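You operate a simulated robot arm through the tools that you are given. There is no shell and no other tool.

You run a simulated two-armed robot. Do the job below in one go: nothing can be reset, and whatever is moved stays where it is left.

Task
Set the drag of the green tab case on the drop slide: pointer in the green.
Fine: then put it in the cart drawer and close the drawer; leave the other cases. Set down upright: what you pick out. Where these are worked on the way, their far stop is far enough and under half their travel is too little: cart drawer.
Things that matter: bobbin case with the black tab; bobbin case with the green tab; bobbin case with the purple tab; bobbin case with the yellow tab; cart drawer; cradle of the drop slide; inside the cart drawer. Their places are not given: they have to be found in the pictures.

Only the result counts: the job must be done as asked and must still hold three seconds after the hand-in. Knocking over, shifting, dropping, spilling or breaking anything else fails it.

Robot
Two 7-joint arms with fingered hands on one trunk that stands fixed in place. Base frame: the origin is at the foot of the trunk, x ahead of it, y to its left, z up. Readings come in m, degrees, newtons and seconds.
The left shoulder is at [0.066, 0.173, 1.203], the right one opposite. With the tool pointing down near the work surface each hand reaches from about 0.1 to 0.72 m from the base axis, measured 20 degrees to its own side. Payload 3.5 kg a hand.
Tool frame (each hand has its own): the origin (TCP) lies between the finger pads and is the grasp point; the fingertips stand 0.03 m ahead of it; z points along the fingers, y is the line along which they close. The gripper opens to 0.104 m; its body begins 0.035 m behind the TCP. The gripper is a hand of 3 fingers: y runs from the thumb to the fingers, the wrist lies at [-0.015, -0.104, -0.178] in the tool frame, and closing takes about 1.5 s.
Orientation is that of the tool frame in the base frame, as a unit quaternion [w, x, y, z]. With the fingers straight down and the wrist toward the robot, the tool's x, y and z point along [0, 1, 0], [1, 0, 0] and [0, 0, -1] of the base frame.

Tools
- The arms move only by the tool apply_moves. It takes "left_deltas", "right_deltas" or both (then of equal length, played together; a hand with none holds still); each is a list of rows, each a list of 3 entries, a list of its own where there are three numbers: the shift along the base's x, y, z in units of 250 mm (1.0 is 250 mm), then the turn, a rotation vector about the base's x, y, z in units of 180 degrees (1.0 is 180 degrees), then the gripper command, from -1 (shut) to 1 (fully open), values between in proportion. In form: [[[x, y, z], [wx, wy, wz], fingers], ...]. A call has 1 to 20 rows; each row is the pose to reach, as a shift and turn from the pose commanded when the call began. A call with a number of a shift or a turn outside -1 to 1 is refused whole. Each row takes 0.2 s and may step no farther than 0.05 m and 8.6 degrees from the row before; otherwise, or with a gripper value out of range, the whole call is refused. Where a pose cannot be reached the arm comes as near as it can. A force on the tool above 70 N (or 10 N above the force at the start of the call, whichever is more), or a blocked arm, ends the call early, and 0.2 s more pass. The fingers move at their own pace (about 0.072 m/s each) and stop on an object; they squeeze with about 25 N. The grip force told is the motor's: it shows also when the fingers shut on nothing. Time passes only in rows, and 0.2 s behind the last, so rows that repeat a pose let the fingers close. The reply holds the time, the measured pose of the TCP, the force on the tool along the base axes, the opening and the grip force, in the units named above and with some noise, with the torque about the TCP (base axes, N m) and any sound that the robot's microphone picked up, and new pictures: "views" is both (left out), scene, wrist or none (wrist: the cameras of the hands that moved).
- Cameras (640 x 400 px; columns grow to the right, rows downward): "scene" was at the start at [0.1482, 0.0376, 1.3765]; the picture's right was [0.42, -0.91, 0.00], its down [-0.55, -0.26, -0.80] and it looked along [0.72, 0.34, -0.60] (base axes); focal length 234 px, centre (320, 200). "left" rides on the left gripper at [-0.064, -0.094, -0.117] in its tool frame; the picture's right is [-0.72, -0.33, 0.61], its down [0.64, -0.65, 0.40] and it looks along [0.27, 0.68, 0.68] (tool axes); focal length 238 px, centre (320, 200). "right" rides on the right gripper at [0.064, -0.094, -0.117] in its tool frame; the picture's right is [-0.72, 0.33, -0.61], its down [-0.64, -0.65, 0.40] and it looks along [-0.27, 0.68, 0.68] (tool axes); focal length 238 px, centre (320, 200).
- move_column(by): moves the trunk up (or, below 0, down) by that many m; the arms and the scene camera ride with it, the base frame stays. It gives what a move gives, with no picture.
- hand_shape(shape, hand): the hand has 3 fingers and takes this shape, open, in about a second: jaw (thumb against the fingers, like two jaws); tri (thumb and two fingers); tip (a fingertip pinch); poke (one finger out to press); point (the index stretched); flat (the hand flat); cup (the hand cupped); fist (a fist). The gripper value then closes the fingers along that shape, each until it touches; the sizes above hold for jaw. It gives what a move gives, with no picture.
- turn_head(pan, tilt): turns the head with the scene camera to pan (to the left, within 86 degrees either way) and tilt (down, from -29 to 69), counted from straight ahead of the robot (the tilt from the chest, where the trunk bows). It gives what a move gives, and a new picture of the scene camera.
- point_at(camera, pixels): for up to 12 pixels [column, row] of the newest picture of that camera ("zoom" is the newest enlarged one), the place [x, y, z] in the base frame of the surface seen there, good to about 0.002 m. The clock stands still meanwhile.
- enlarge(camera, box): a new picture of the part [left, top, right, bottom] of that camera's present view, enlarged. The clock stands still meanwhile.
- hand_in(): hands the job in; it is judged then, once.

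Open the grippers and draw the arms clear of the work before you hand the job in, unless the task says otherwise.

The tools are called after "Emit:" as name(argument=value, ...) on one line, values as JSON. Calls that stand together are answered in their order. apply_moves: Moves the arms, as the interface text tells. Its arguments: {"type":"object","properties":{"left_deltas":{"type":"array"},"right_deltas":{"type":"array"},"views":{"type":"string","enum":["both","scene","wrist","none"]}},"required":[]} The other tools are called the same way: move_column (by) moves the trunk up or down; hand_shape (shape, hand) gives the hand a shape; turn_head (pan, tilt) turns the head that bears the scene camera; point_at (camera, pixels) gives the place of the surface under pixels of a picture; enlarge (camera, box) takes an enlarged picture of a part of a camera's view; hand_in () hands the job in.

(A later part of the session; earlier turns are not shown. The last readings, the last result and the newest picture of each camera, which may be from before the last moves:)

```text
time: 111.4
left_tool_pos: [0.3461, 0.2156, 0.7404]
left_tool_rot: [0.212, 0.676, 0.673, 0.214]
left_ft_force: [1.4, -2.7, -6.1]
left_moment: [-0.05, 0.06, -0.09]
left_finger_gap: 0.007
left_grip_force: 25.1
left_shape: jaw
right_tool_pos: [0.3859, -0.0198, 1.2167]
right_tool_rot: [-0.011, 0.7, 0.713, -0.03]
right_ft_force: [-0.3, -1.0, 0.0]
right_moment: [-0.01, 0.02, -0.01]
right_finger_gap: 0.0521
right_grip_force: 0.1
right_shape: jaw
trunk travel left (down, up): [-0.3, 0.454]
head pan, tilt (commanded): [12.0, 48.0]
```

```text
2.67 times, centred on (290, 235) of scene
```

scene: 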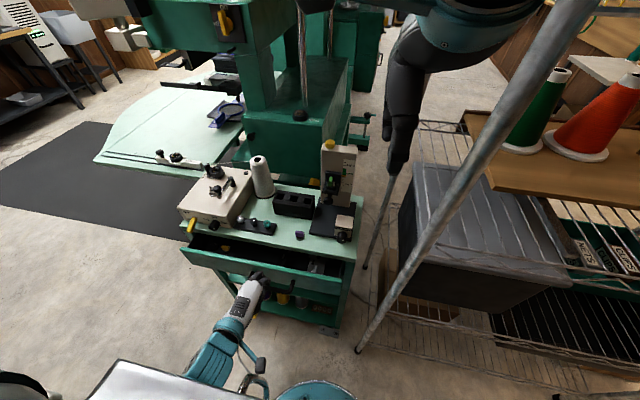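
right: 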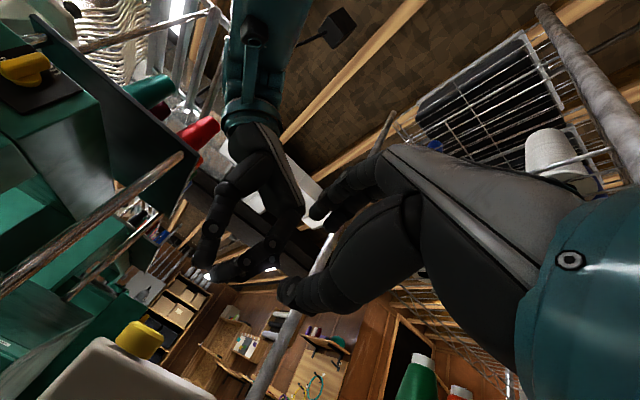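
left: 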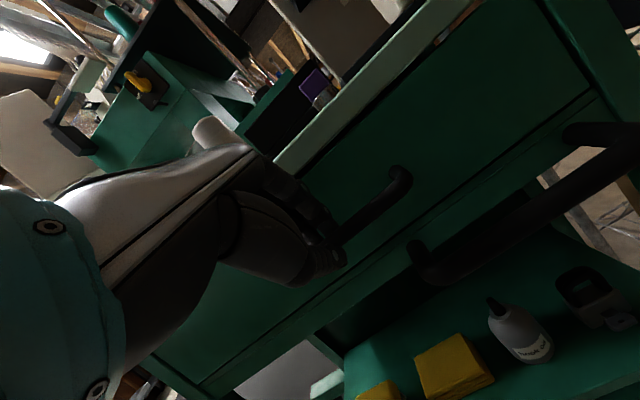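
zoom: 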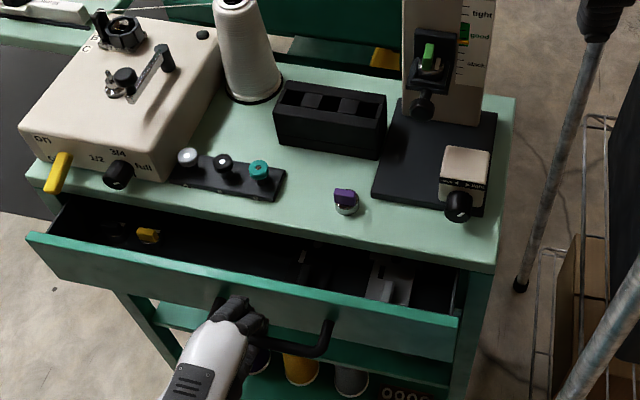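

The drawer opens and the cart hasn't moved; a yellow-tab case is inside on the left. I pull another 100 mm slowly (so the loose cases don't slide).

Emit:
apply_moves(left_deltas=[[[-0.04, 0, 0], [0, 0, 0], -1], [[-0.08, 0, 0], [0, 0, 0], -1], [[-0.12, 0, 0], [0, 0, 0], -1], [[-0.16, 0, 0], [0, 0, 0], -1], [[-0.2, 0, 0], [0, 0, 0], -1], [[-0.24, 0, 0], [0, 0, 0], -1], [[-0.28, 0, 0], [0, 0, 0], -1], [[-0.32, 0, 0], [0, 0, 0], -1], [[-0.36, 0, 0], [0, 0, 0], -1], [[-0.4, 0, 0], [0, 0, 0], -1], [[-0.4, 0, 0], [0, 0, 0], -1]], views="scene")

Emit:
enlarge(camera="scene", box=[190, 170, 370, 330])

```text
time: 113.8
left_tool_pos: [0.2467, 0.2156, 0.7406]
left_tool_rot: [0.212, 0.676, 0.673, 0.214]
left_ft_force: [0.9, -9.6, -9.2]
left_moment: [-0.13, 0.09, -0.17]
left_finger_gap: 0.0071
left_grip_force: 25.0
left_shape: jaw
right_tool_pos: [0.3862, -0.0193, 1.2163]
right_tool_rot: [-0.012, 0.701, 0.712, -0.029]
right_ft_force: [0.5, -0.4, -0.2]
right_moment: [0.0, -0.01, 0.03]
right_finger_gap: 0.0521
right_grip_force: 0.0
right_shape: jaw
trunk travel left (down, up): [-0.3, 0.454]
head pan, tilt (commanded): [12.0, 48.0]
```

scene: 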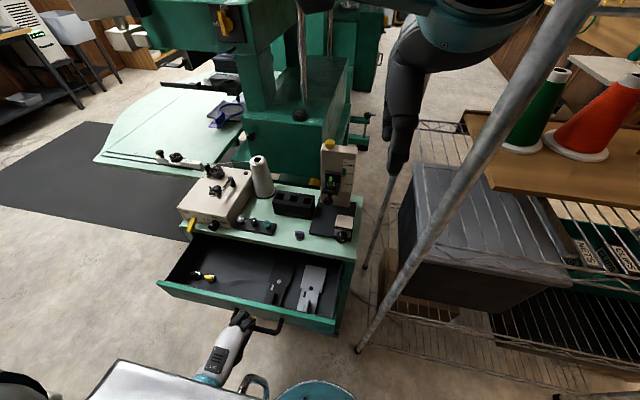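

```text
2.50 times, centred on (280, 250) of scene
```

zoom: 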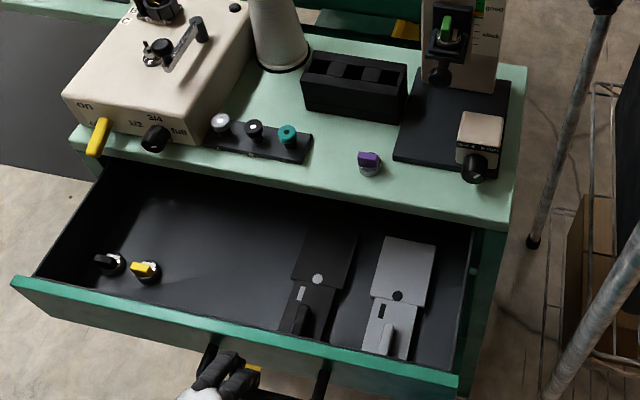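

The drawer is open about 0.16 m (cart depth ≈0.22, so well past half). Inside: black and yellow cases at the left, presser feet at the right, free floor in the middle. I measure these.

Emit:
point_at(camera="zoom", pixels=[[145, 268], [108, 262], [210, 250], [230, 290], [300, 320], [320, 255], [180, 310], [40, 270], [270, 345], [440, 385], [200, 215], [260, 240]])

Emit:
enlarge(camera="scene", box=[180, 240, 300, 320])

```text
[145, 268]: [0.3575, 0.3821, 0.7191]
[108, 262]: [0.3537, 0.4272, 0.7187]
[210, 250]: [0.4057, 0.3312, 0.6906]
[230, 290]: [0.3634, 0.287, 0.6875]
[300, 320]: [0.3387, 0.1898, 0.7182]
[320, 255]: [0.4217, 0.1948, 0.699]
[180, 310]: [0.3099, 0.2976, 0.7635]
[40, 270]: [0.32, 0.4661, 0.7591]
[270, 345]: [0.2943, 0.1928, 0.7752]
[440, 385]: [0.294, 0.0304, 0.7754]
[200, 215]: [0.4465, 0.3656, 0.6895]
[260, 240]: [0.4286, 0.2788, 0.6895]
```

```text
5.00 times, centred on (240, 280) of scene
```

zoom: 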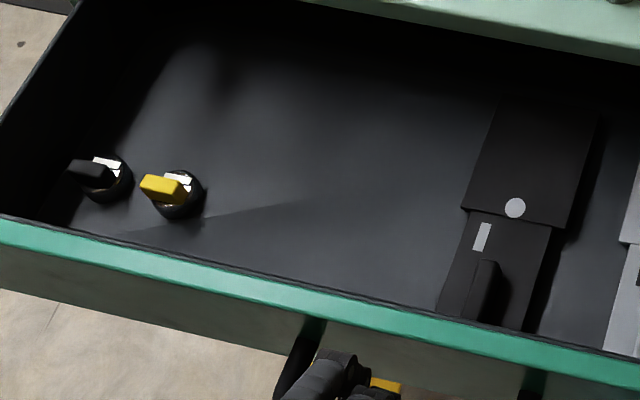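

The drawer floor is z≈0.689, front wall top z≈0.775; free spot near (0.395, 0.29). I release the handle, back off and rise while straightening the hand.

Emit:
apply_moves(left_deltas=[[[0, 0, 0], [0, 0, 0], -0.6], [[0, 0, 0], [0, 0, 0], -0.42], [[-0.04, 0, 0.057], [0, 0, 0], -0.42], [[-0.08, 0, 0.115], [0, 0, 0], -0.42], [[-0.08, 0, 0.22], [0, 0, 0], -0.42], [[-0.06, 0, 0.36], [0, 0, 0], -0.42], [[0.06, 0, 0.46], [0, 0.04, 0], -0.42], [[0.2, 0, 0.54], [0, 0.08, 0], -0.42], [[0.36, 0, 0.6], [0, 0.12, 0], -0.42], [[0.52, 0, 0.66], [0, 0.16, 0], -0.42], [[0.62, 0, 0.72], [0, 0.1944, 0], -0.42], [[0.62, 0, 0.72], [0, 0.1944, 0], -0.42]], views="scene")

```text
time: 116.4
left_tool_pos: [0.4054, 0.2177, 0.9255]
left_tool_rot: [-0.001, 0.709, 0.705, 0.001]
left_ft_force: [0.6, 0.4, -0.2]
left_moment: [0.0, -0.02, -0.02]
left_finger_gap: 0.0298
left_grip_force: 0.0
left_shape: jaw
left hand out of reach, approached as far as the arm can: row 8, 9, 10
right_tool_pos: [0.3856, -0.019, 1.2175]
right_tool_rot: [-0.012, 0.701, 0.712, -0.031]
right_ft_force: [0.4, -0.1, -0.1]
right_moment: [-0.01, 0.0, -0.01]
right_finger_gap: 0.0519
right_grip_force: 0.1
right_shape: jaw
trunk travel left (down, up): [-0.3, 0.454]
head pan, tilt (commanded): [12.0, 48.0]
```

scene: 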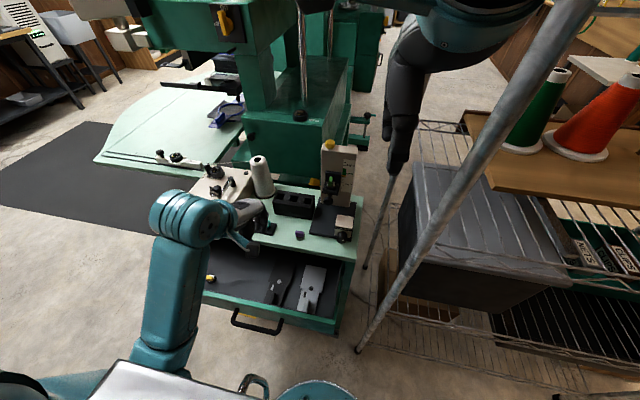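

The drawer stays open. I yaw the left hand −90° back to the cradle-pick orientation.

Emit:
apply_moves(left_deltas=[[[0, 0, 0.02], [0, 0, -0.0455], -0.35], [[0, 0, 0.04], [0, 0, -0.091], -0.35], [[0.01, 0, 0.06], [0, 0, -0.1365], -0.35], [[0.02, 0, 0.08], [0, 0, -0.182], -0.35], [[0.03, -0.02, 0.1], [0, 0, -0.2275], -0.35], [[0.04, -0.05, 0.12], [0, 0, -0.273], -0.35], [[0.05, -0.08, 0.14], [0, 0, -0.3185], -0.35], [[0.06, -0.11, 0.16], [0, 0, -0.364], -0.35], [[0.07, -0.14, 0.18], [0, 0, -0.4095], -0.35], [[0.08, -0.17, 0.2], [0, 0, -0.455], -0.35], [[0.1, -0.2, 0.22], [0, 0, -0.5], -0.35], [[0.1, -0.2, 0.22], [0, 0, -0.5], -0.35]], views="scene")

Emit:
enlarge(camera="scene", box=[310, 140, 360, 200])

```text
time: 119.0
left_tool_pos: [0.4266, 0.1668, 0.9776]
left_tool_rot: [0.001, 1.0, -0.003, 0.001]
left_ft_force: [0.2, -0.2, 1.1]
left_moment: [0.01, -0.02, 0.01]
left_finger_gap: 0.0333
left_grip_force: 0.0
left_shape: jaw
right_tool_pos: [0.3845, -0.0194, 1.2172]
right_tool_rot: [-0.011, 0.701, 0.712, -0.031]
right_ft_force: [-0.2, 0.6, -0.4]
right_moment: [-0.03, 0.01, -0.02]
right_finger_gap: 0.0519
right_grip_force: 0.0
right_shape: jaw
trunk travel left (down, up): [-0.3, 0.454]
head pan, tilt (commanded): [12.0, 48.0]
```

scene: 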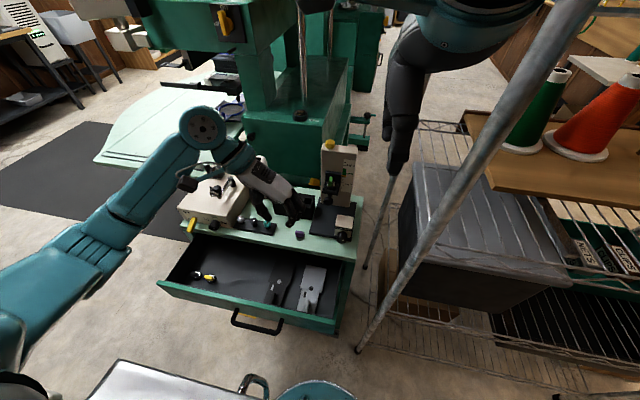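

```text
6.67 times, centred on (335, 170) of scene
```

zoom: 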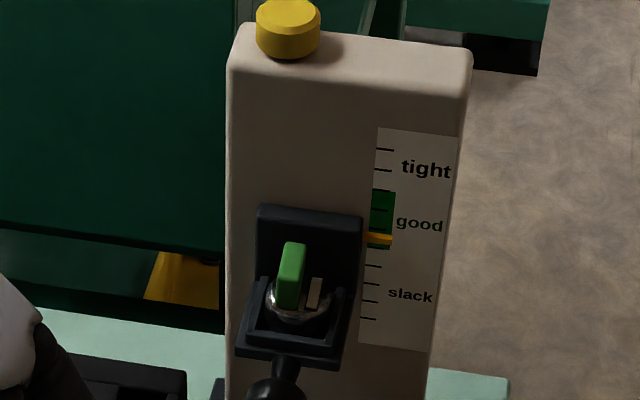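

I zoom tightly on the case in the cradle to get the tab's exact position.

Emit:
enlarge(camera="scene", box=[325, 170, 343, 194])

```text
16.00 times, centred on (334, 182) of scene
```

zoom: 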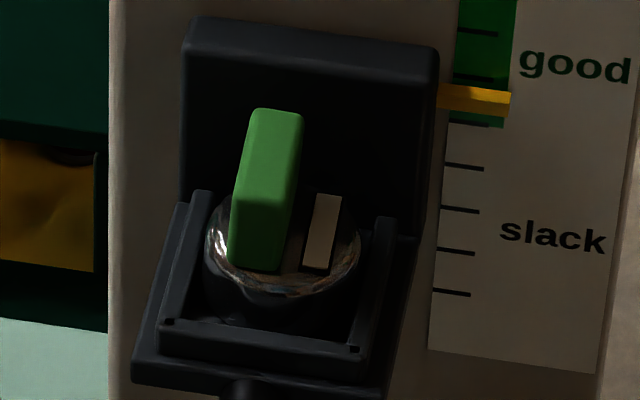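

Emit:
point_at(camera="zoom", pixels=[[275, 120], [250, 170], [285, 175], [245, 190], [278, 195], [255, 240], [290, 160], [320, 225], [285, 280], [210, 250], [358, 250], [310, 40]])

```text
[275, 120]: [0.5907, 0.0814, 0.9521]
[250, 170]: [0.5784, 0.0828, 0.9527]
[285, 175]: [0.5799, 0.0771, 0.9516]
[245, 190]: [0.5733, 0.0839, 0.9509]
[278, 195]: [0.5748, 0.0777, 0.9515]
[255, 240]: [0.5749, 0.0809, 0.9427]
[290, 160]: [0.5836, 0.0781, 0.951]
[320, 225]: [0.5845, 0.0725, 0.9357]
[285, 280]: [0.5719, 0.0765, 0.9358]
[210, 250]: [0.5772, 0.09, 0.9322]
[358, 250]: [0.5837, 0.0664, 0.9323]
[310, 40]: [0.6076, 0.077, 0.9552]
```

Tab centre ≈ (0.583, 0.0805), top z 0.952; case bottom ≈0.923. I move to a pre-grasp in front and above, pitched −25°, approaching along the fingers.

Emit:
apply_moves(left_deltas=[[[0.02, -0.05, 0.1], [0, -0.04, 0], -0.33], [[0.1, -0.13, 0.2], [0, -0.08, 0], -0.33], [[0.22, -0.21, 0.27], [0, -0.12, 0], -0.33], [[0.34, -0.28, 0.26], [0, -0.139, 0], -0.33], [[0.42, -0.32, 0.23], [0, -0.139, 0], -0.33], [[0.453, -0.335, 0.207], [0, -0.139, 0], -0.33], [[0.453, -0.335, 0.207], [0, -0.139, 0], -0.33]], views="both")

Emit:
enlarge(camera="left", box=[250, 150, 430, 320])

Emit:
enlarge(camera="scene", box=[310, 130, 360, 200])

```text
time: 120.6
left_tool_pos: [0.5394, 0.082, 1.0253]
left_tool_rot: [0.0, 0.976, -0.002, 0.219]
left_ft_force: [-0.3, -0.2, 0.2]
left_moment: [0.02, -0.04, 0.02]
left_finger_gap: 0.0344
left_grip_force: 0.0
left_shape: jaw
right_tool_pos: [0.3858, -0.0204, 1.2175]
right_tool_rot: [-0.011, 0.7, 0.713, -0.031]
right_ft_force: [0.3, 0.6, -0.2]
right_moment: [-0.01, 0.02, 0.01]
right_finger_gap: 0.0517
right_grip_force: 0.1
right_shape: jaw
trunk travel left (down, up): [-0.3, 0.454]
head pan, tilt (commanded): [12.0, 48.0]
```

scene: 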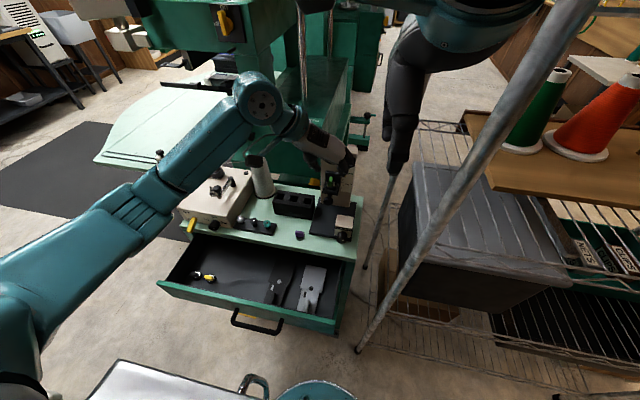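
left: 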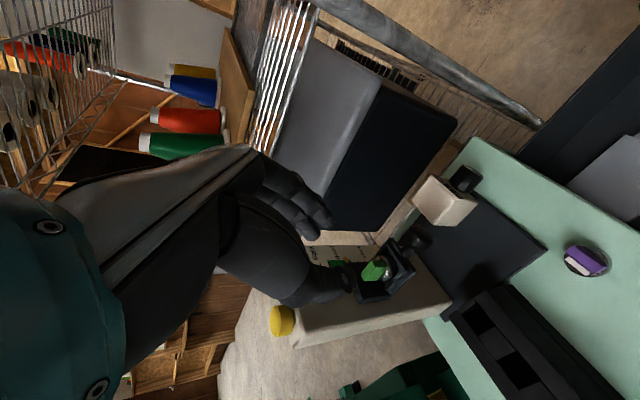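

```text
2.35 times, centred on (340, 235) of left
```

zoom: 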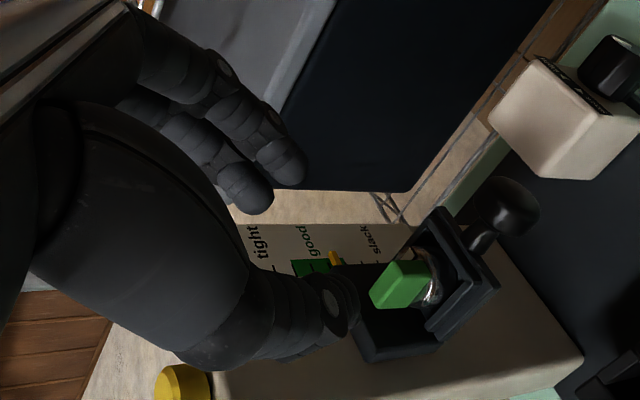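

```text
5.71 times, centred on (335, 165) of scene
```

zoom: 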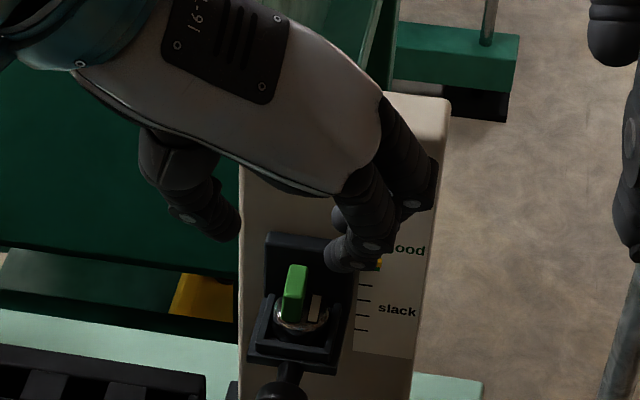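

Clear path. I advance along the fingers to straddle the tab and check before closing.

Emit:
apply_moves(left_deltas=[[[0.03, 0.001, -0.06], [0, 0, 0], -0.33], [[0.06, 0.002, -0.12], [0, 0, 0], -0.33], [[0.09, 0.003, -0.18], [0, 0, 0], -0.33], [[0.12, 0.004, -0.237], [0, 0, 0], -0.33], [[0.12, 0.004, -0.237], [0, 0, 0], -0.33]], views="both")

Emit:
enlarge(camera="left", box=[250, 150, 430, 320])

Emit:
enlarge(camera="scene", box=[310, 140, 360, 200])

```text
time: 121.8
left_tool_pos: [0.5695, 0.0842, 0.9684]
left_tool_rot: [-0.001, 0.976, -0.003, 0.217]
left_ft_force: [-0.2, 0.4, 0.4]
left_moment: [0.01, 0.0, -0.03]
left_finger_gap: 0.0346
left_grip_force: 0.0
left_shape: jaw
right_tool_pos: [0.3858, -0.0188, 1.2169]
right_tool_rot: [-0.011, 0.701, 0.712, -0.031]
right_ft_force: [0.2, 0.0, -0.1]
right_moment: [0.01, 0.03, -0.04]
right_finger_gap: 0.0518
right_grip_force: 0.1
right_shape: jaw
trunk travel left (down, up): [-0.3, 0.454]
head pan, tilt (commanded): [12.0, 48.0]
```

scene: 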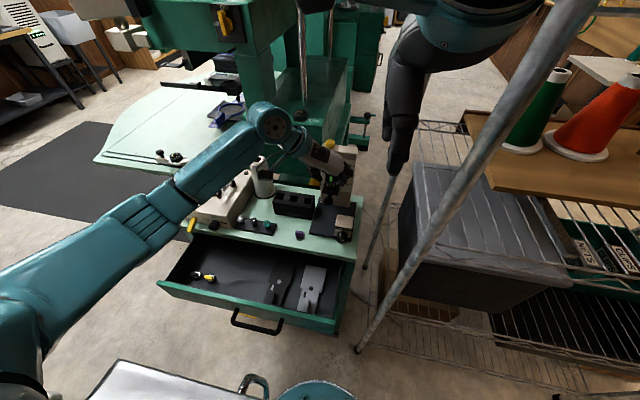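
left: 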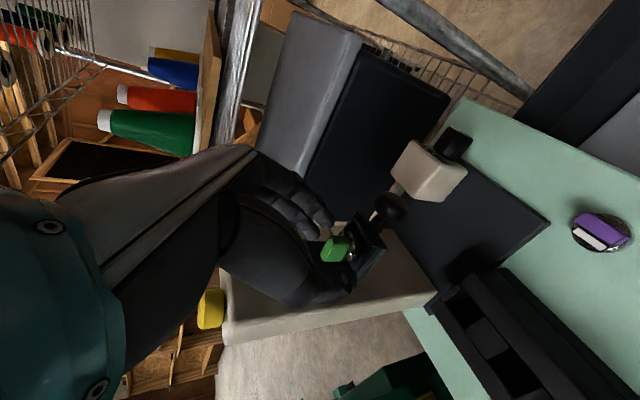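

```text
2.35 times, centred on (340, 235) of left
```

zoom: 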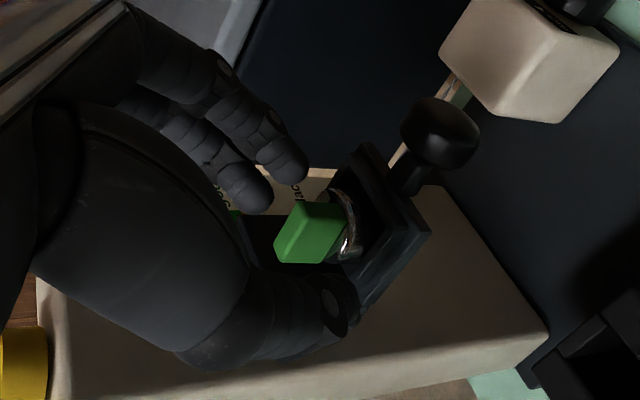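

```text
6.67 times, centred on (335, 170) of scene
```

zoom: 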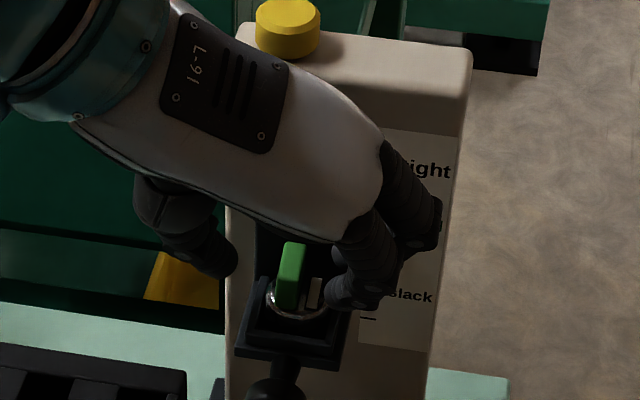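

The tab lies between thumb and fingers, tips just above the rim. I close to grip it.

Emit:
apply_moves(left_deltas=[[[0, 0, -0.004], [0, 0, 0], -0.5], [[0, 0, -0.004], [0, 0, 0], -0.7], [[0, 0, -0.004], [0, 0, 0], -0.9], [[0, 0, -0.004], [0, 0, 0], -1], [[0, 0, -0.004], [0, 0, 0], -1], [[0, 0, -0.004], [0, 0, 0], -1]], views="wrist")

Emit:
enlarge(camera="left", box=[250, 150, 430, 320])

Emit:
enlarge(camera="scene", box=[310, 140, 360, 200])

```text
time: 123.2
left_tool_pos: [0.5698, 0.085, 0.9683]
left_tool_rot: [-0.001, 0.976, -0.003, 0.218]
left_ft_force: [1.7, -4.7, 1.1]
left_moment: [-0.14, -0.06, -0.06]
left_finger_gap: 0.0042
left_grip_force: 24.9
left_shape: jaw
right_tool_pos: [0.3866, -0.0194, 1.2173]
right_tool_rot: [-0.011, 0.7, 0.713, -0.03]
right_ft_force: [0.8, -0.1, 0.0]
right_moment: [0.02, -0.02, 0.01]
right_finger_gap: 0.0521
right_grip_force: 0.1
right_shape: jaw
trunk travel left (down, up): [-0.3, 0.454]
head pan, tilt (commanded): [12.0, 48.0]
```

left: 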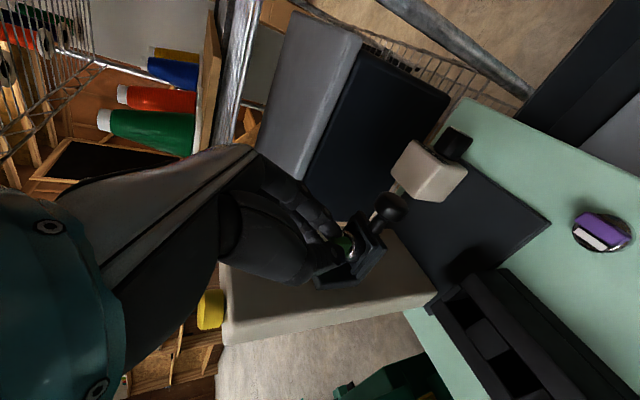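

```text
2.35 times, centred on (340, 235) of left
```

zoom: 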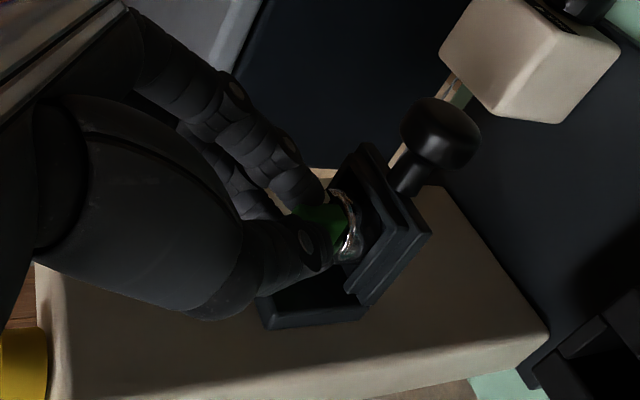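

```text
6.67 times, centred on (335, 170) of scene
```

zoom: 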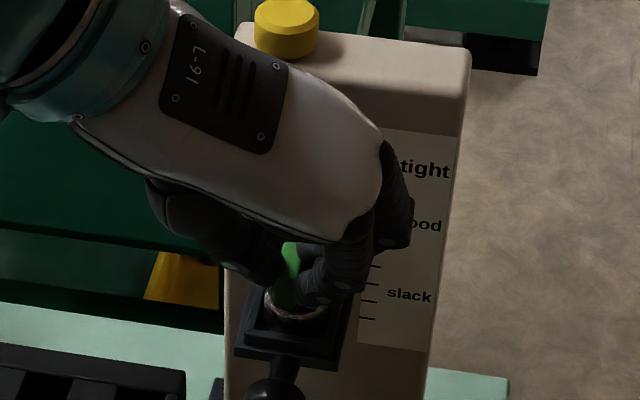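

Gripped. I lift the case gently straight up out of the pocket.

Emit:
apply_moves(left_deltas=[[[0, 0, 0.012], [0, 0, 0], -1], [[0, 0, 0.03], [0, 0, 0], -1], [[0, 0, 0.06], [0, 0, 0], -1], [[0, 0, 0.11], [0, 0, 0], -1], [[-0.02, 0, 0.18], [0, 0, 0], -1], [[-0.08, 0, 0.26], [0, 0, 0], -1], [[-0.08, 0, 0.26], [0, 0, 0], -1]], views="both")

Emit:
enlarge(camera="left", box=[250, 150, 430, 320])

Emit:
enlarge(camera="scene", box=[310, 130, 360, 200])

```text
time: 124.8
left_tool_pos: [0.548, 0.0817, 1.0336]
left_tool_rot: [-0.001, 0.976, -0.003, 0.217]
left_ft_force: [-0.4, -0.1, -0.1]
left_moment: [-0.02, 0.02, -0.03]
left_finger_gap: 0.0039
left_grip_force: 25.4
left_shape: jaw
right_tool_pos: [0.3861, -0.0192, 1.2176]
right_tool_rot: [-0.01, 0.701, 0.713, -0.031]
right_ft_force: [-0.4, -0.9, 0.2]
right_moment: [-0.03, 0.01, -0.02]
right_finger_gap: 0.0521
right_grip_force: 0.0
right_shape: jaw
trunk travel left (down, up): [-0.3, 0.454]
head pan, tilt (commanded): [12.0, 48.0]
```

scene: 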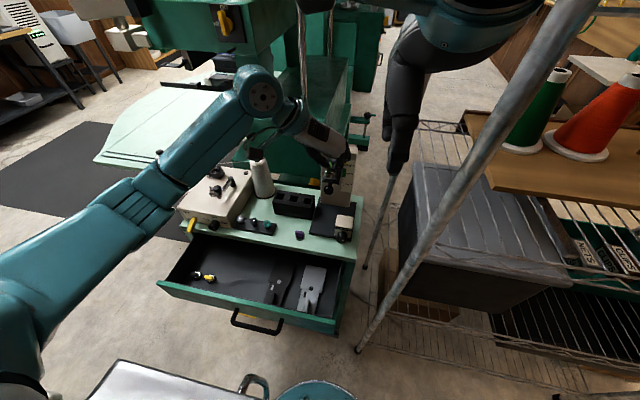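
left: 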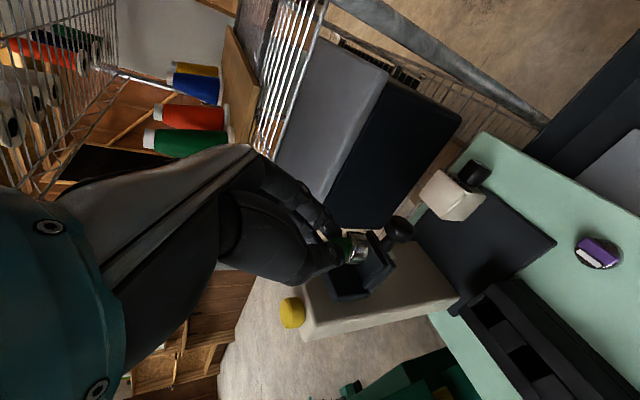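

```text
2.35 times, centred on (340, 235) of left
```

zoom: 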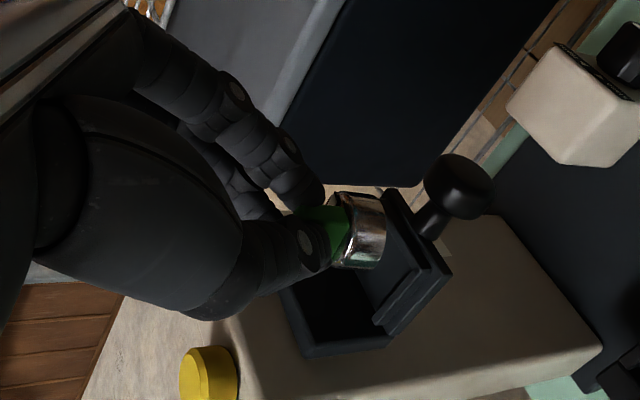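

```text
5.71 times, centred on (335, 165) of scene
```

zoom: 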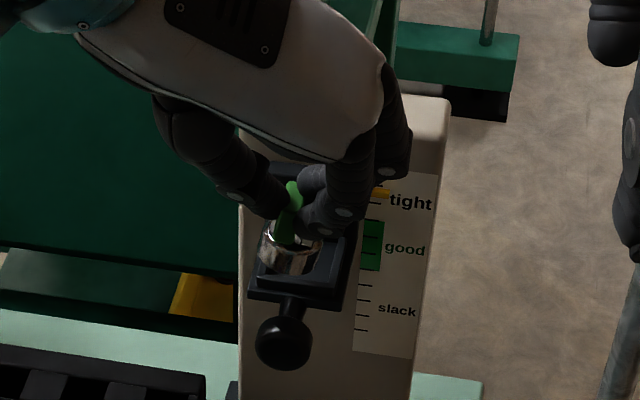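

The case hangs in the grip; the cradle went back to its home position when the case left. I carry the case over in front of the cart to above the open drawer, keeping the hand's orientation.

Emit:
apply_moves(left_deltas=[[[-0.1, 0.1, 0], [0, 0, 0], -1], [[-0.2, 0.2, -0.02], [0, 0, 0], -1], [[-0.32, 0.32, -0.05], [0, 0, 0], -1], [[-0.44, 0.45, -0.1], [0, 0, 0], -1], [[-0.54, 0.58, -0.17], [0, 0, 0], -1], [[-0.62, 0.7, -0.26], [0, 0, 0], -1], [[-0.66, 0.8, -0.38], [0, 0, 0], -1], [[-0.668, 0.855, -0.52], [0, 0, 0], -1], [[-0.668, 0.855, -0.694], [0, 0, 0], -1], [[-0.668, 0.855, -0.694], [0, 0, 0], -1]], views="both")

Emit:
enlarge(camera="scene", box=[170, 170, 370, 330])

Emit:
enlarge(camera="left", box=[250, 150, 430, 320])

```text
time: 127.0
left_tool_pos: [0.3827, 0.2982, 0.8623]
left_tool_rot: [0.0, 0.976, -0.004, 0.218]
left_ft_force: [-0.6, 0.5, -0.6]
left_moment: [0.0, 0.0, -0.02]
left_finger_gap: 0.0039
left_grip_force: 24.7
left_shape: jaw
right_tool_pos: [0.3861, -0.0201, 1.2177]
right_tool_rot: [-0.011, 0.701, 0.712, -0.031]
right_ft_force: [0.0, -0.1, 0.7]
right_moment: [0.02, 0.02, 0.0]
right_finger_gap: 0.052
right_grip_force: 0.2
right_shape: jaw
trunk travel left (down, up): [-0.3, 0.454]
head pan, tilt (commanded): [12.0, 48.0]
```

scene: 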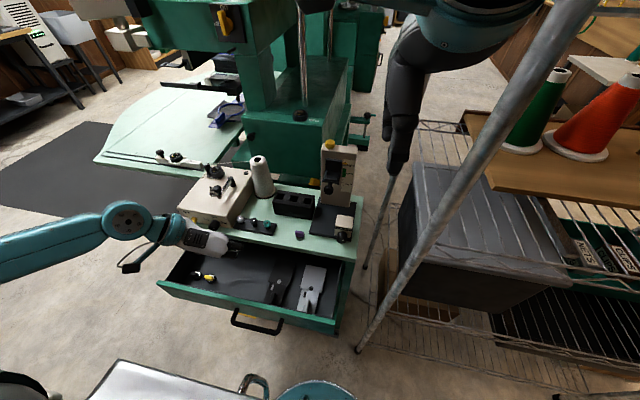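
left: 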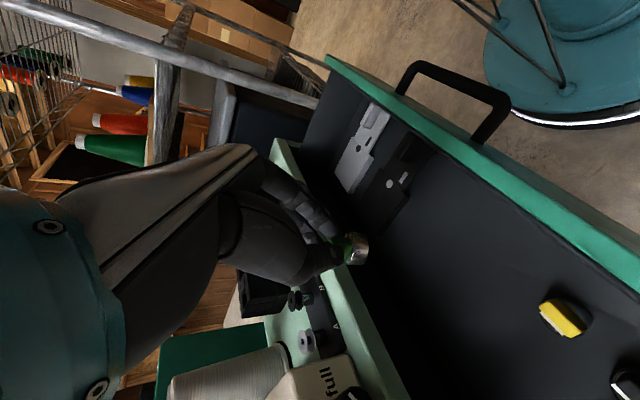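

```text
2.50 times, centred on (270, 250) of scene
```

zoom: 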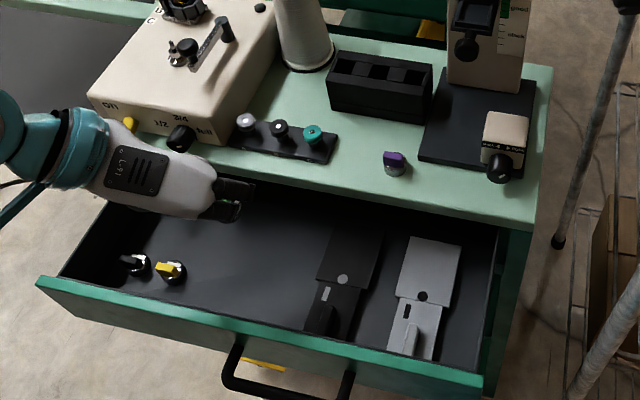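

```text
2.35 times, centred on (340, 235) of left
```

zoom: 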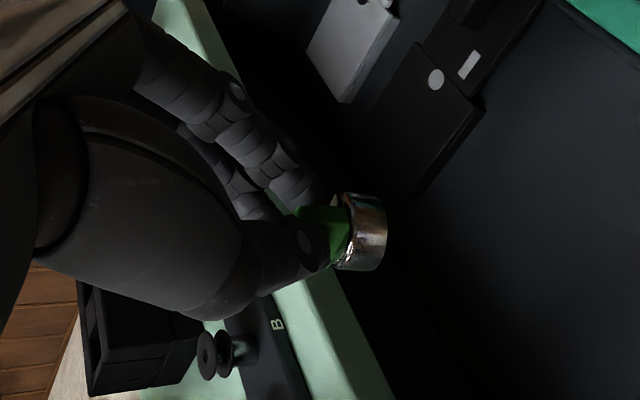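

The hand is above the drawer's free middle area. I lower most of the way and check the clearances.

Emit:
apply_moves(left_deltas=[[[-0.01, -0.005, -0.12], [0, 0, 0], -1], [[-0.02, -0.01, -0.24], [0, 0, 0], -1], [[-0.024, -0.011, -0.34], [0, 0, 0], -1], [[-0.024, -0.011, -0.42], [0, 0, 0], -1], [[-0.024, -0.011, -0.42], [0, 0, 0], -1]], views="both")

Emit:
enlarge(camera="scene", box=[170, 190, 310, 320])

Emit:
enlarge(camera="left", box=[250, 150, 430, 320])

```text
time: 128.2
left_tool_pos: [0.377, 0.295, 0.7537]
left_tool_rot: [-0.001, 0.976, -0.003, 0.217]
left_ft_force: [0.1, 0.3, -0.4]
left_moment: [0.02, 0.03, -0.02]
left_finger_gap: 0.0042
left_grip_force: 25.4
left_shape: jaw
right_tool_pos: [0.3857, -0.0191, 1.2157]
right_tool_rot: [-0.011, 0.701, 0.712, -0.031]
right_ft_force: [0.1, 0.6, -0.3]
right_moment: [-0.03, 0.02, 0.02]
right_finger_gap: 0.052
right_grip_force: 0.1
right_shape: jaw
trunk travel left (down, up): [-0.3, 0.454]
head pan, tilt (commanded): [12.0, 48.0]
```

scene: 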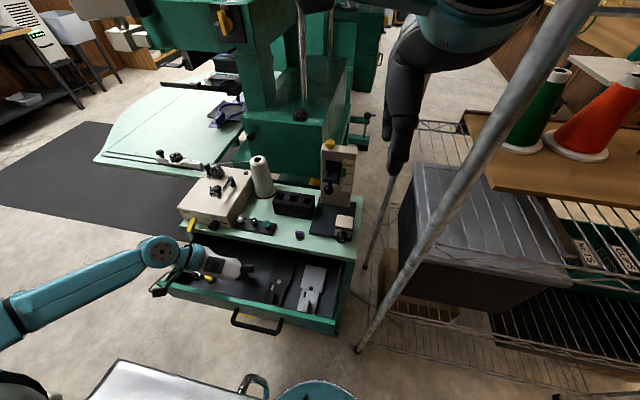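
left: 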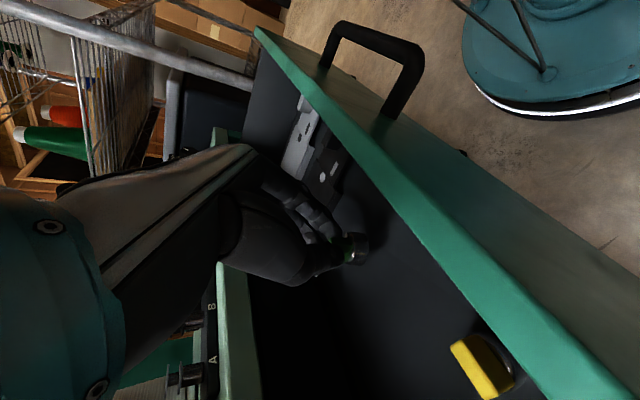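

```text
3.08 times, centred on (240, 255) of scene
```

zoom: 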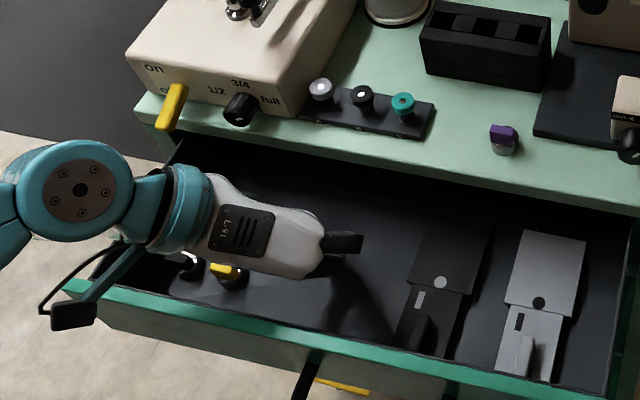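

```text
2.35 times, centred on (340, 235) of left
```

zoom: 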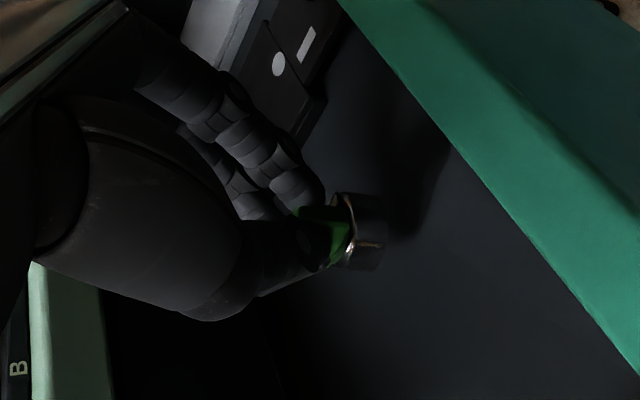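

I measure the case's lower rim against the drawer floor in the left view.

Emit:
point_at(camera="left", pixels=[[358, 240], [366, 245], [358, 262], [350, 262], [400, 250], [380, 300], [420, 230], [352, 235]])

```text
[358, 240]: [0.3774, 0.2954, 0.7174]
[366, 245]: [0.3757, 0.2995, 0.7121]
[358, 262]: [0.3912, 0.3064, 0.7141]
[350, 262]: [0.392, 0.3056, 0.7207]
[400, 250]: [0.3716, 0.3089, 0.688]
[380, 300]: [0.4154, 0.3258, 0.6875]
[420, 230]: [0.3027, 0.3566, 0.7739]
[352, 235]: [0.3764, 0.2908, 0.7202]
```

Floor z≈0.688, case bottom ≈0.711. I lower about 22 mm gently until contact.

Emit:
apply_moves(left_deltas=[[[0, 0, -0.02], [0, 0, 0], -1], [[0, 0, -0.04], [0, 0, 0], -1], [[0, 0, -0.06], [0, 0, 0], -1], [[0, 0, -0.075], [0, 0, 0], -1], [[0, 0, -0.084], [0, 0, 0], -1], [[0, 0, -0.084], [0, 0, 0], -1]], views="both")

Emit:
enlarge(camera="left", box=[250, 150, 430, 320])

```text
time: 129.6
left_tool_pos: [0.378, 0.2935, 0.7361]
left_tool_rot: [-0.001, 0.975, -0.002, 0.221]
left_ft_force: [0.9, 8.5, 25.1]
left_moment: [0.15, -0.47, 0.14]
left_finger_gap: 0.005
left_grip_force: 25.2
left_shape: jaw
right_tool_pos: [0.3849, -0.0193, 1.2185]
right_tool_rot: [-0.01, 0.701, 0.713, -0.03]
right_ft_force: [0.2, 0.8, -0.4]
right_moment: [0.05, 0.0, -0.01]
right_finger_gap: 0.0518
right_grip_force: 0.0
right_shape: jaw
trunk travel left (down, up): [-0.3, 0.454]
head pan, tilt (commanded): [12.0, 48.0]
```

scene: 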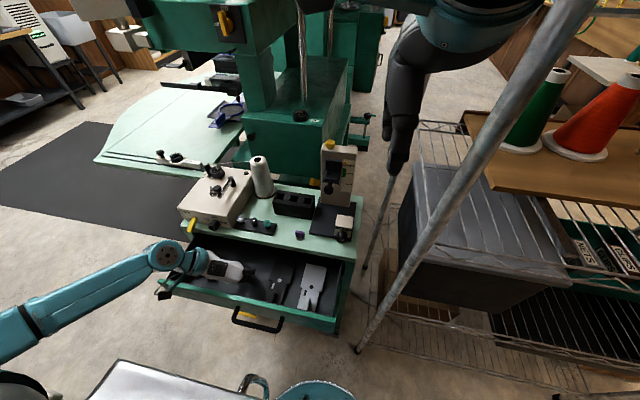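
left: 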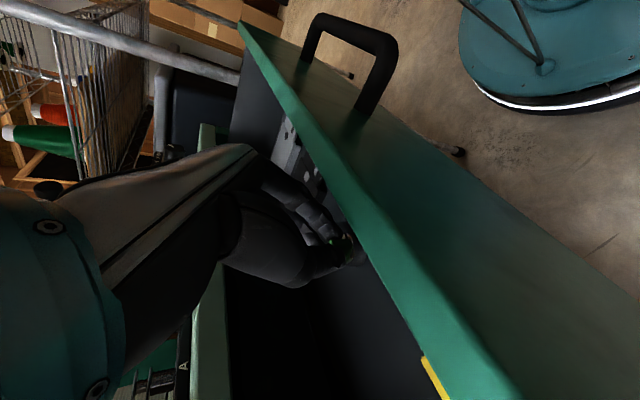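

```text
2.35 times, centred on (340, 235) of left
```

zoom: 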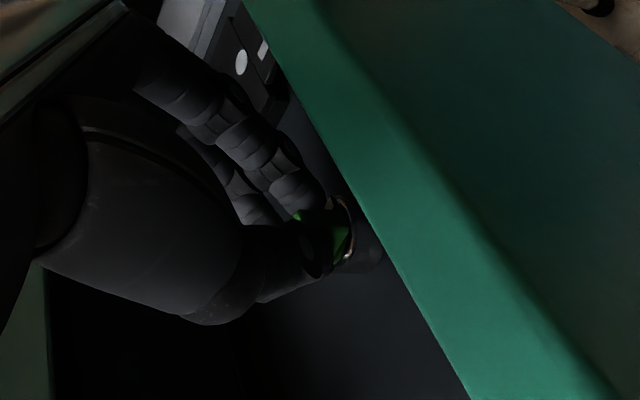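

Contact force acts at the case's base (25 N). I ease up slightly, open the fingers gently and withdraw upward along the fingers.

Emit:
apply_moves(left_deltas=[[[0, -0.002, 0.009], [0, 0, 0], -1], [[0, -0.002, 0.01], [0, 0, 0], -0.8], [[0, -0.002, 0.01], [0, 0, 0], -0.6], [[0, -0.002, 0.01], [0, 0, 0], -0.4], [[0, -0.002, 0.01], [0, 0, 0], -0.33], [[0, -0.002, 0.01], [0, 0, 0], -0.33], [[-0.01, -0.002, 0.05], [0, 0, 0], -0.33], [[-0.02, -0.002, 0.1], [0, 0, 0], -0.33], [[-0.02, -0.002, 0.2], [0, 0, 0], -0.33], [[-0.02, -0.002, 0.34], [0, 0, 0], -0.33], [[-0.02, -0.002, 0.48], [0, 0, 0], -0.33], [[0, -0.002, 0.62], [0, 0, 0], -0.33]], views="both")

Emit:
enlarge(camera="scene", box=[170, 190, 370, 340])

Emit:
enlarge(camera="left", box=[300, 150, 640, 400])

```text
time: 132.2
left_tool_pos: [0.3771, 0.2924, 0.8903]
left_tool_rot: [0.0, 0.976, -0.003, 0.217]
left_ft_force: [0.0, 0.0, -0.7]
left_moment: [0.0, -0.03, 0.01]
left_finger_gap: 0.0344
left_grip_force: 0.1
left_shape: jaw
right_tool_pos: [0.3857, -0.0196, 1.2176]
right_tool_rot: [-0.012, 0.701, 0.712, -0.031]
right_ft_force: [0.2, -0.6, -0.3]
right_moment: [-0.02, -0.01, 0.02]
right_finger_gap: 0.052
right_grip_force: 0.0
right_shape: jaw
trunk travel left (down, up): [-0.3, 0.454]
head pan, tilt (commanded): [12.0, 48.0]
```

scene: 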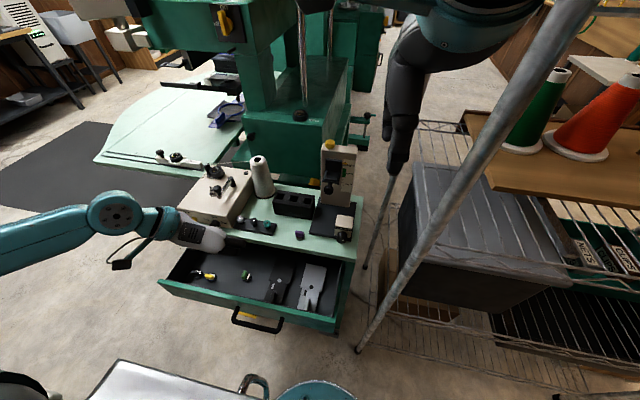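
left: 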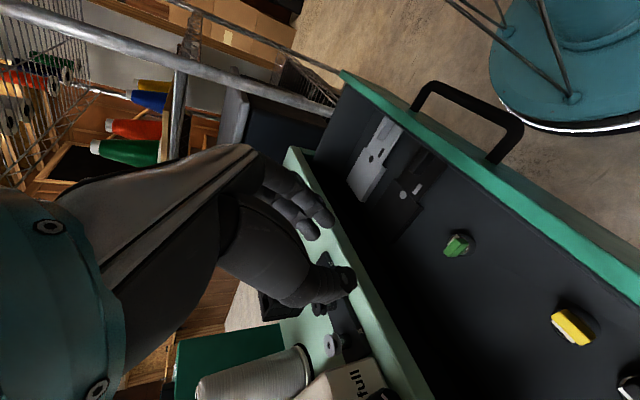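

```text
2.67 times, centred on (270, 265) of scene
```

zoom: 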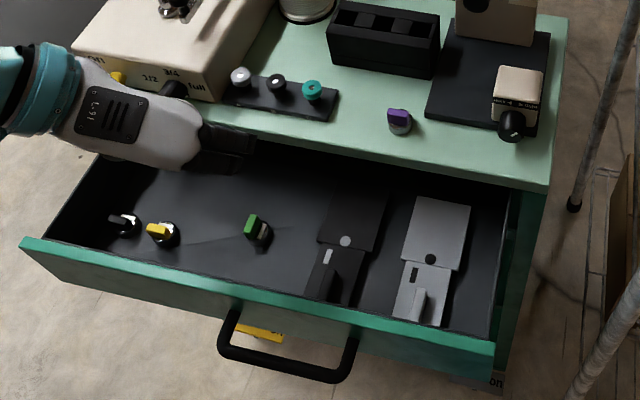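

```text
1.60 times, centred on (470, 275) of left
```

zoom: 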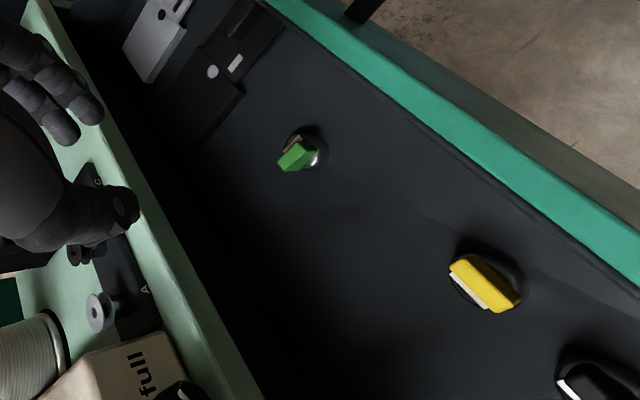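

The green case is in the drawer. I zoom in to check that it stands upright.

Emit:
enlarge(camera="scene", box=[235, 262, 265, 290])

Emit:
enlarge(camera="left", box=[430, 210, 500, 270])

```text
14.29 times, centred on (250, 276) of scene
```

zoom: 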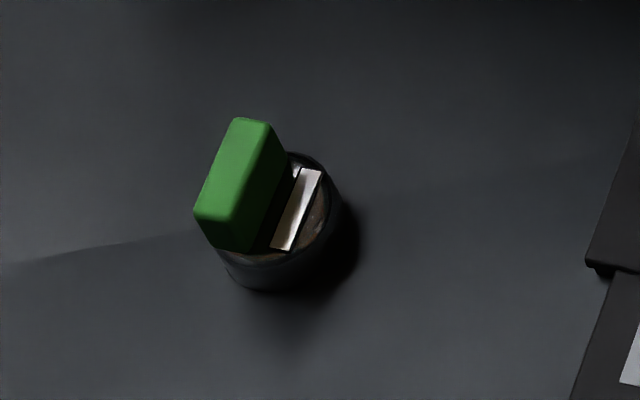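

```text
6.67 times, centred on (465, 240) of left
```

zoom: 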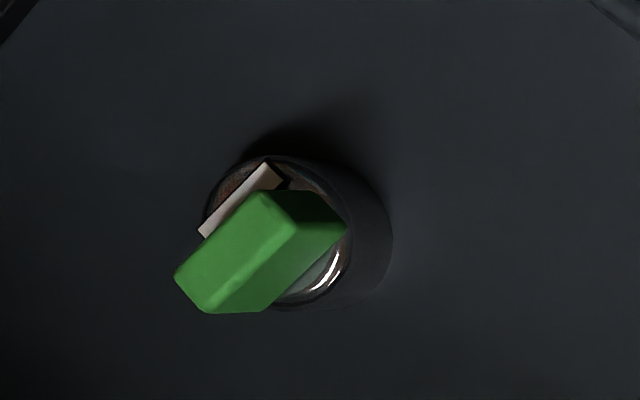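

The case stands upright. Next I'll push the drawer shut by its handle bar; I raise the trunk a little to keep the left arm from folding too tightly.

Emit:
move_column(by=0.08)

Emit:
apply_moves(left_deltas=[[[-0.08, -0.05, -0.05], [0, 0, 0], -0.6], [[-0.2, -0.1, -0.15], [0, 0, 0], -0.9], [[-0.34, -0.17, -0.28], [0, 0, 0], -0.95], [[-0.46, -0.24, -0.42], [0, 0, 0], -0.95], [[-0.56, -0.3, -0.56], [0, 0, 0], -0.95], [[-0.61, -0.33, -0.66], [0, 0, 0], -0.95], [[-0.61, -0.33, -0.66], [0, 0, 0], -0.95]], views="both")

```text
time: 133.4
left_tool_pos: [0.3778, 0.2946, 0.9689]
left_tool_rot: [0.0, 0.976, -0.003, 0.217]
left_ft_force: [0.0, 0.2, -0.6]
left_moment: [0.0, 0.01, 0.0]
left_finger_gap: 0.0345
left_grip_force: 0.0
left_shape: jaw
right_tool_pos: [0.3865, -0.0189, 1.2956]
right_tool_rot: [-0.01, 0.701, 0.712, -0.031]
right_ft_force: [0.6, -0.6, 0.4]
right_moment: [0.01, 0.01, 0.0]
right_finger_gap: 0.052
right_grip_force: 0.0
right_shape: jaw
trunk travel left (down, up): [-0.38, 0.374]
head pan, tilt (commanded): [12.0, 48.0]
```

```text
refused: row 3 steps farther than a row can; nothing moved
```

One step was too long; I replay the path with finer steps.

Emit:
apply_moves(left_deltas=[[[-0.08, -0.05, -0.05], [0, 0, 0], -0.6], [[-0.18, -0.1, -0.14], [0, 0, 0], -0.9], [[-0.28, -0.15, -0.24], [0, 0, 0], -0.95], [[-0.38, -0.2, -0.34], [0, 0, 0], -0.95], [[-0.47, -0.25, -0.44], [0, 0, 0], -0.95], [[-0.56, -0.3, -0.55], [0, 0, 0], -0.95], [[-0.62, -0.33, -0.66], [0, 0, 0], -0.95], [[-0.62, -0.33, -0.66], [0, 0, 0], -0.95]], views="both")

Emit:
enlarge(camera="scene", box=[170, 190, 370, 340])

```text
time: 135.2
left_tool_pos: [0.2205, 0.2106, 0.8063]
left_tool_rot: [0.0, 0.976, -0.002, 0.217]
left_ft_force: [-0.1, -0.4, -0.1]
left_moment: [0.0, -0.01, -0.01]
left_finger_gap: 0.0029
left_grip_force: 0.1
left_shape: jaw
right_tool_pos: [0.3861, -0.0185, 1.2969]
right_tool_rot: [-0.011, 0.701, 0.713, -0.031]
right_ft_force: [-0.2, 0.3, -0.1]
right_moment: [-0.01, 0.0, -0.01]
right_finger_gap: 0.0523
right_grip_force: 0.0
right_shape: jaw
trunk travel left (down, up): [-0.38, 0.374]
head pan, tilt (commanded): [12.0, 48.0]
```

scene: 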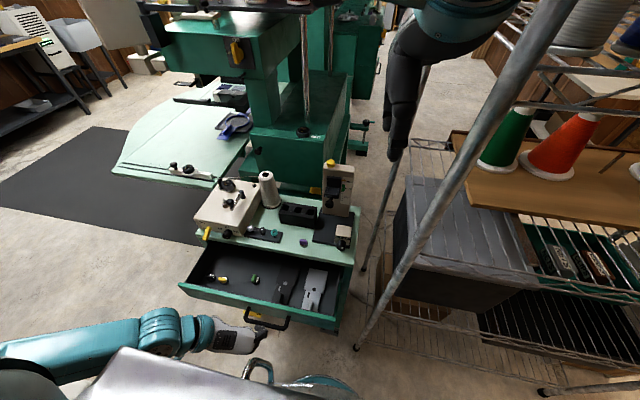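
left: 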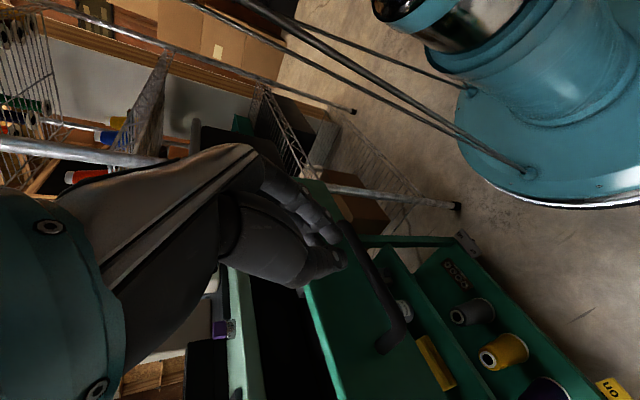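

```text
2.67 times, centred on (270, 265) of scene
```

zoom: 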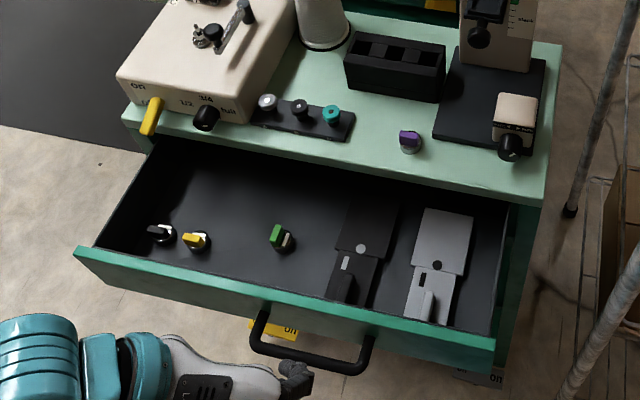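

I measure the handle bar and the drawer front here.

Emit:
point_at(camera="zoom", pixels=[[270, 345], [310, 358], [345, 367], [365, 350], [262, 320], [200, 300], [285, 232], [290, 370]])

Emit:
enlarge(camera="left", box=[260, 170, 440, 360])

```text
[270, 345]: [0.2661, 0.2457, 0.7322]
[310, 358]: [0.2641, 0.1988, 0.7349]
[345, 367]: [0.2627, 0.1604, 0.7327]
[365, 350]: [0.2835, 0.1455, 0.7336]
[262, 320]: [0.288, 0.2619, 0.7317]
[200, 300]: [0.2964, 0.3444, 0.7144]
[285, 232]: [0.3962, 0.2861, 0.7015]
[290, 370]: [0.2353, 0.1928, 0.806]
```

```text
2.11 times, centred on (350, 265) of left
```

zoom: 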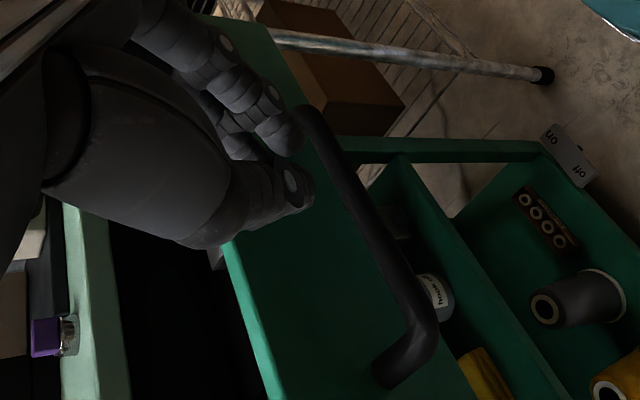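

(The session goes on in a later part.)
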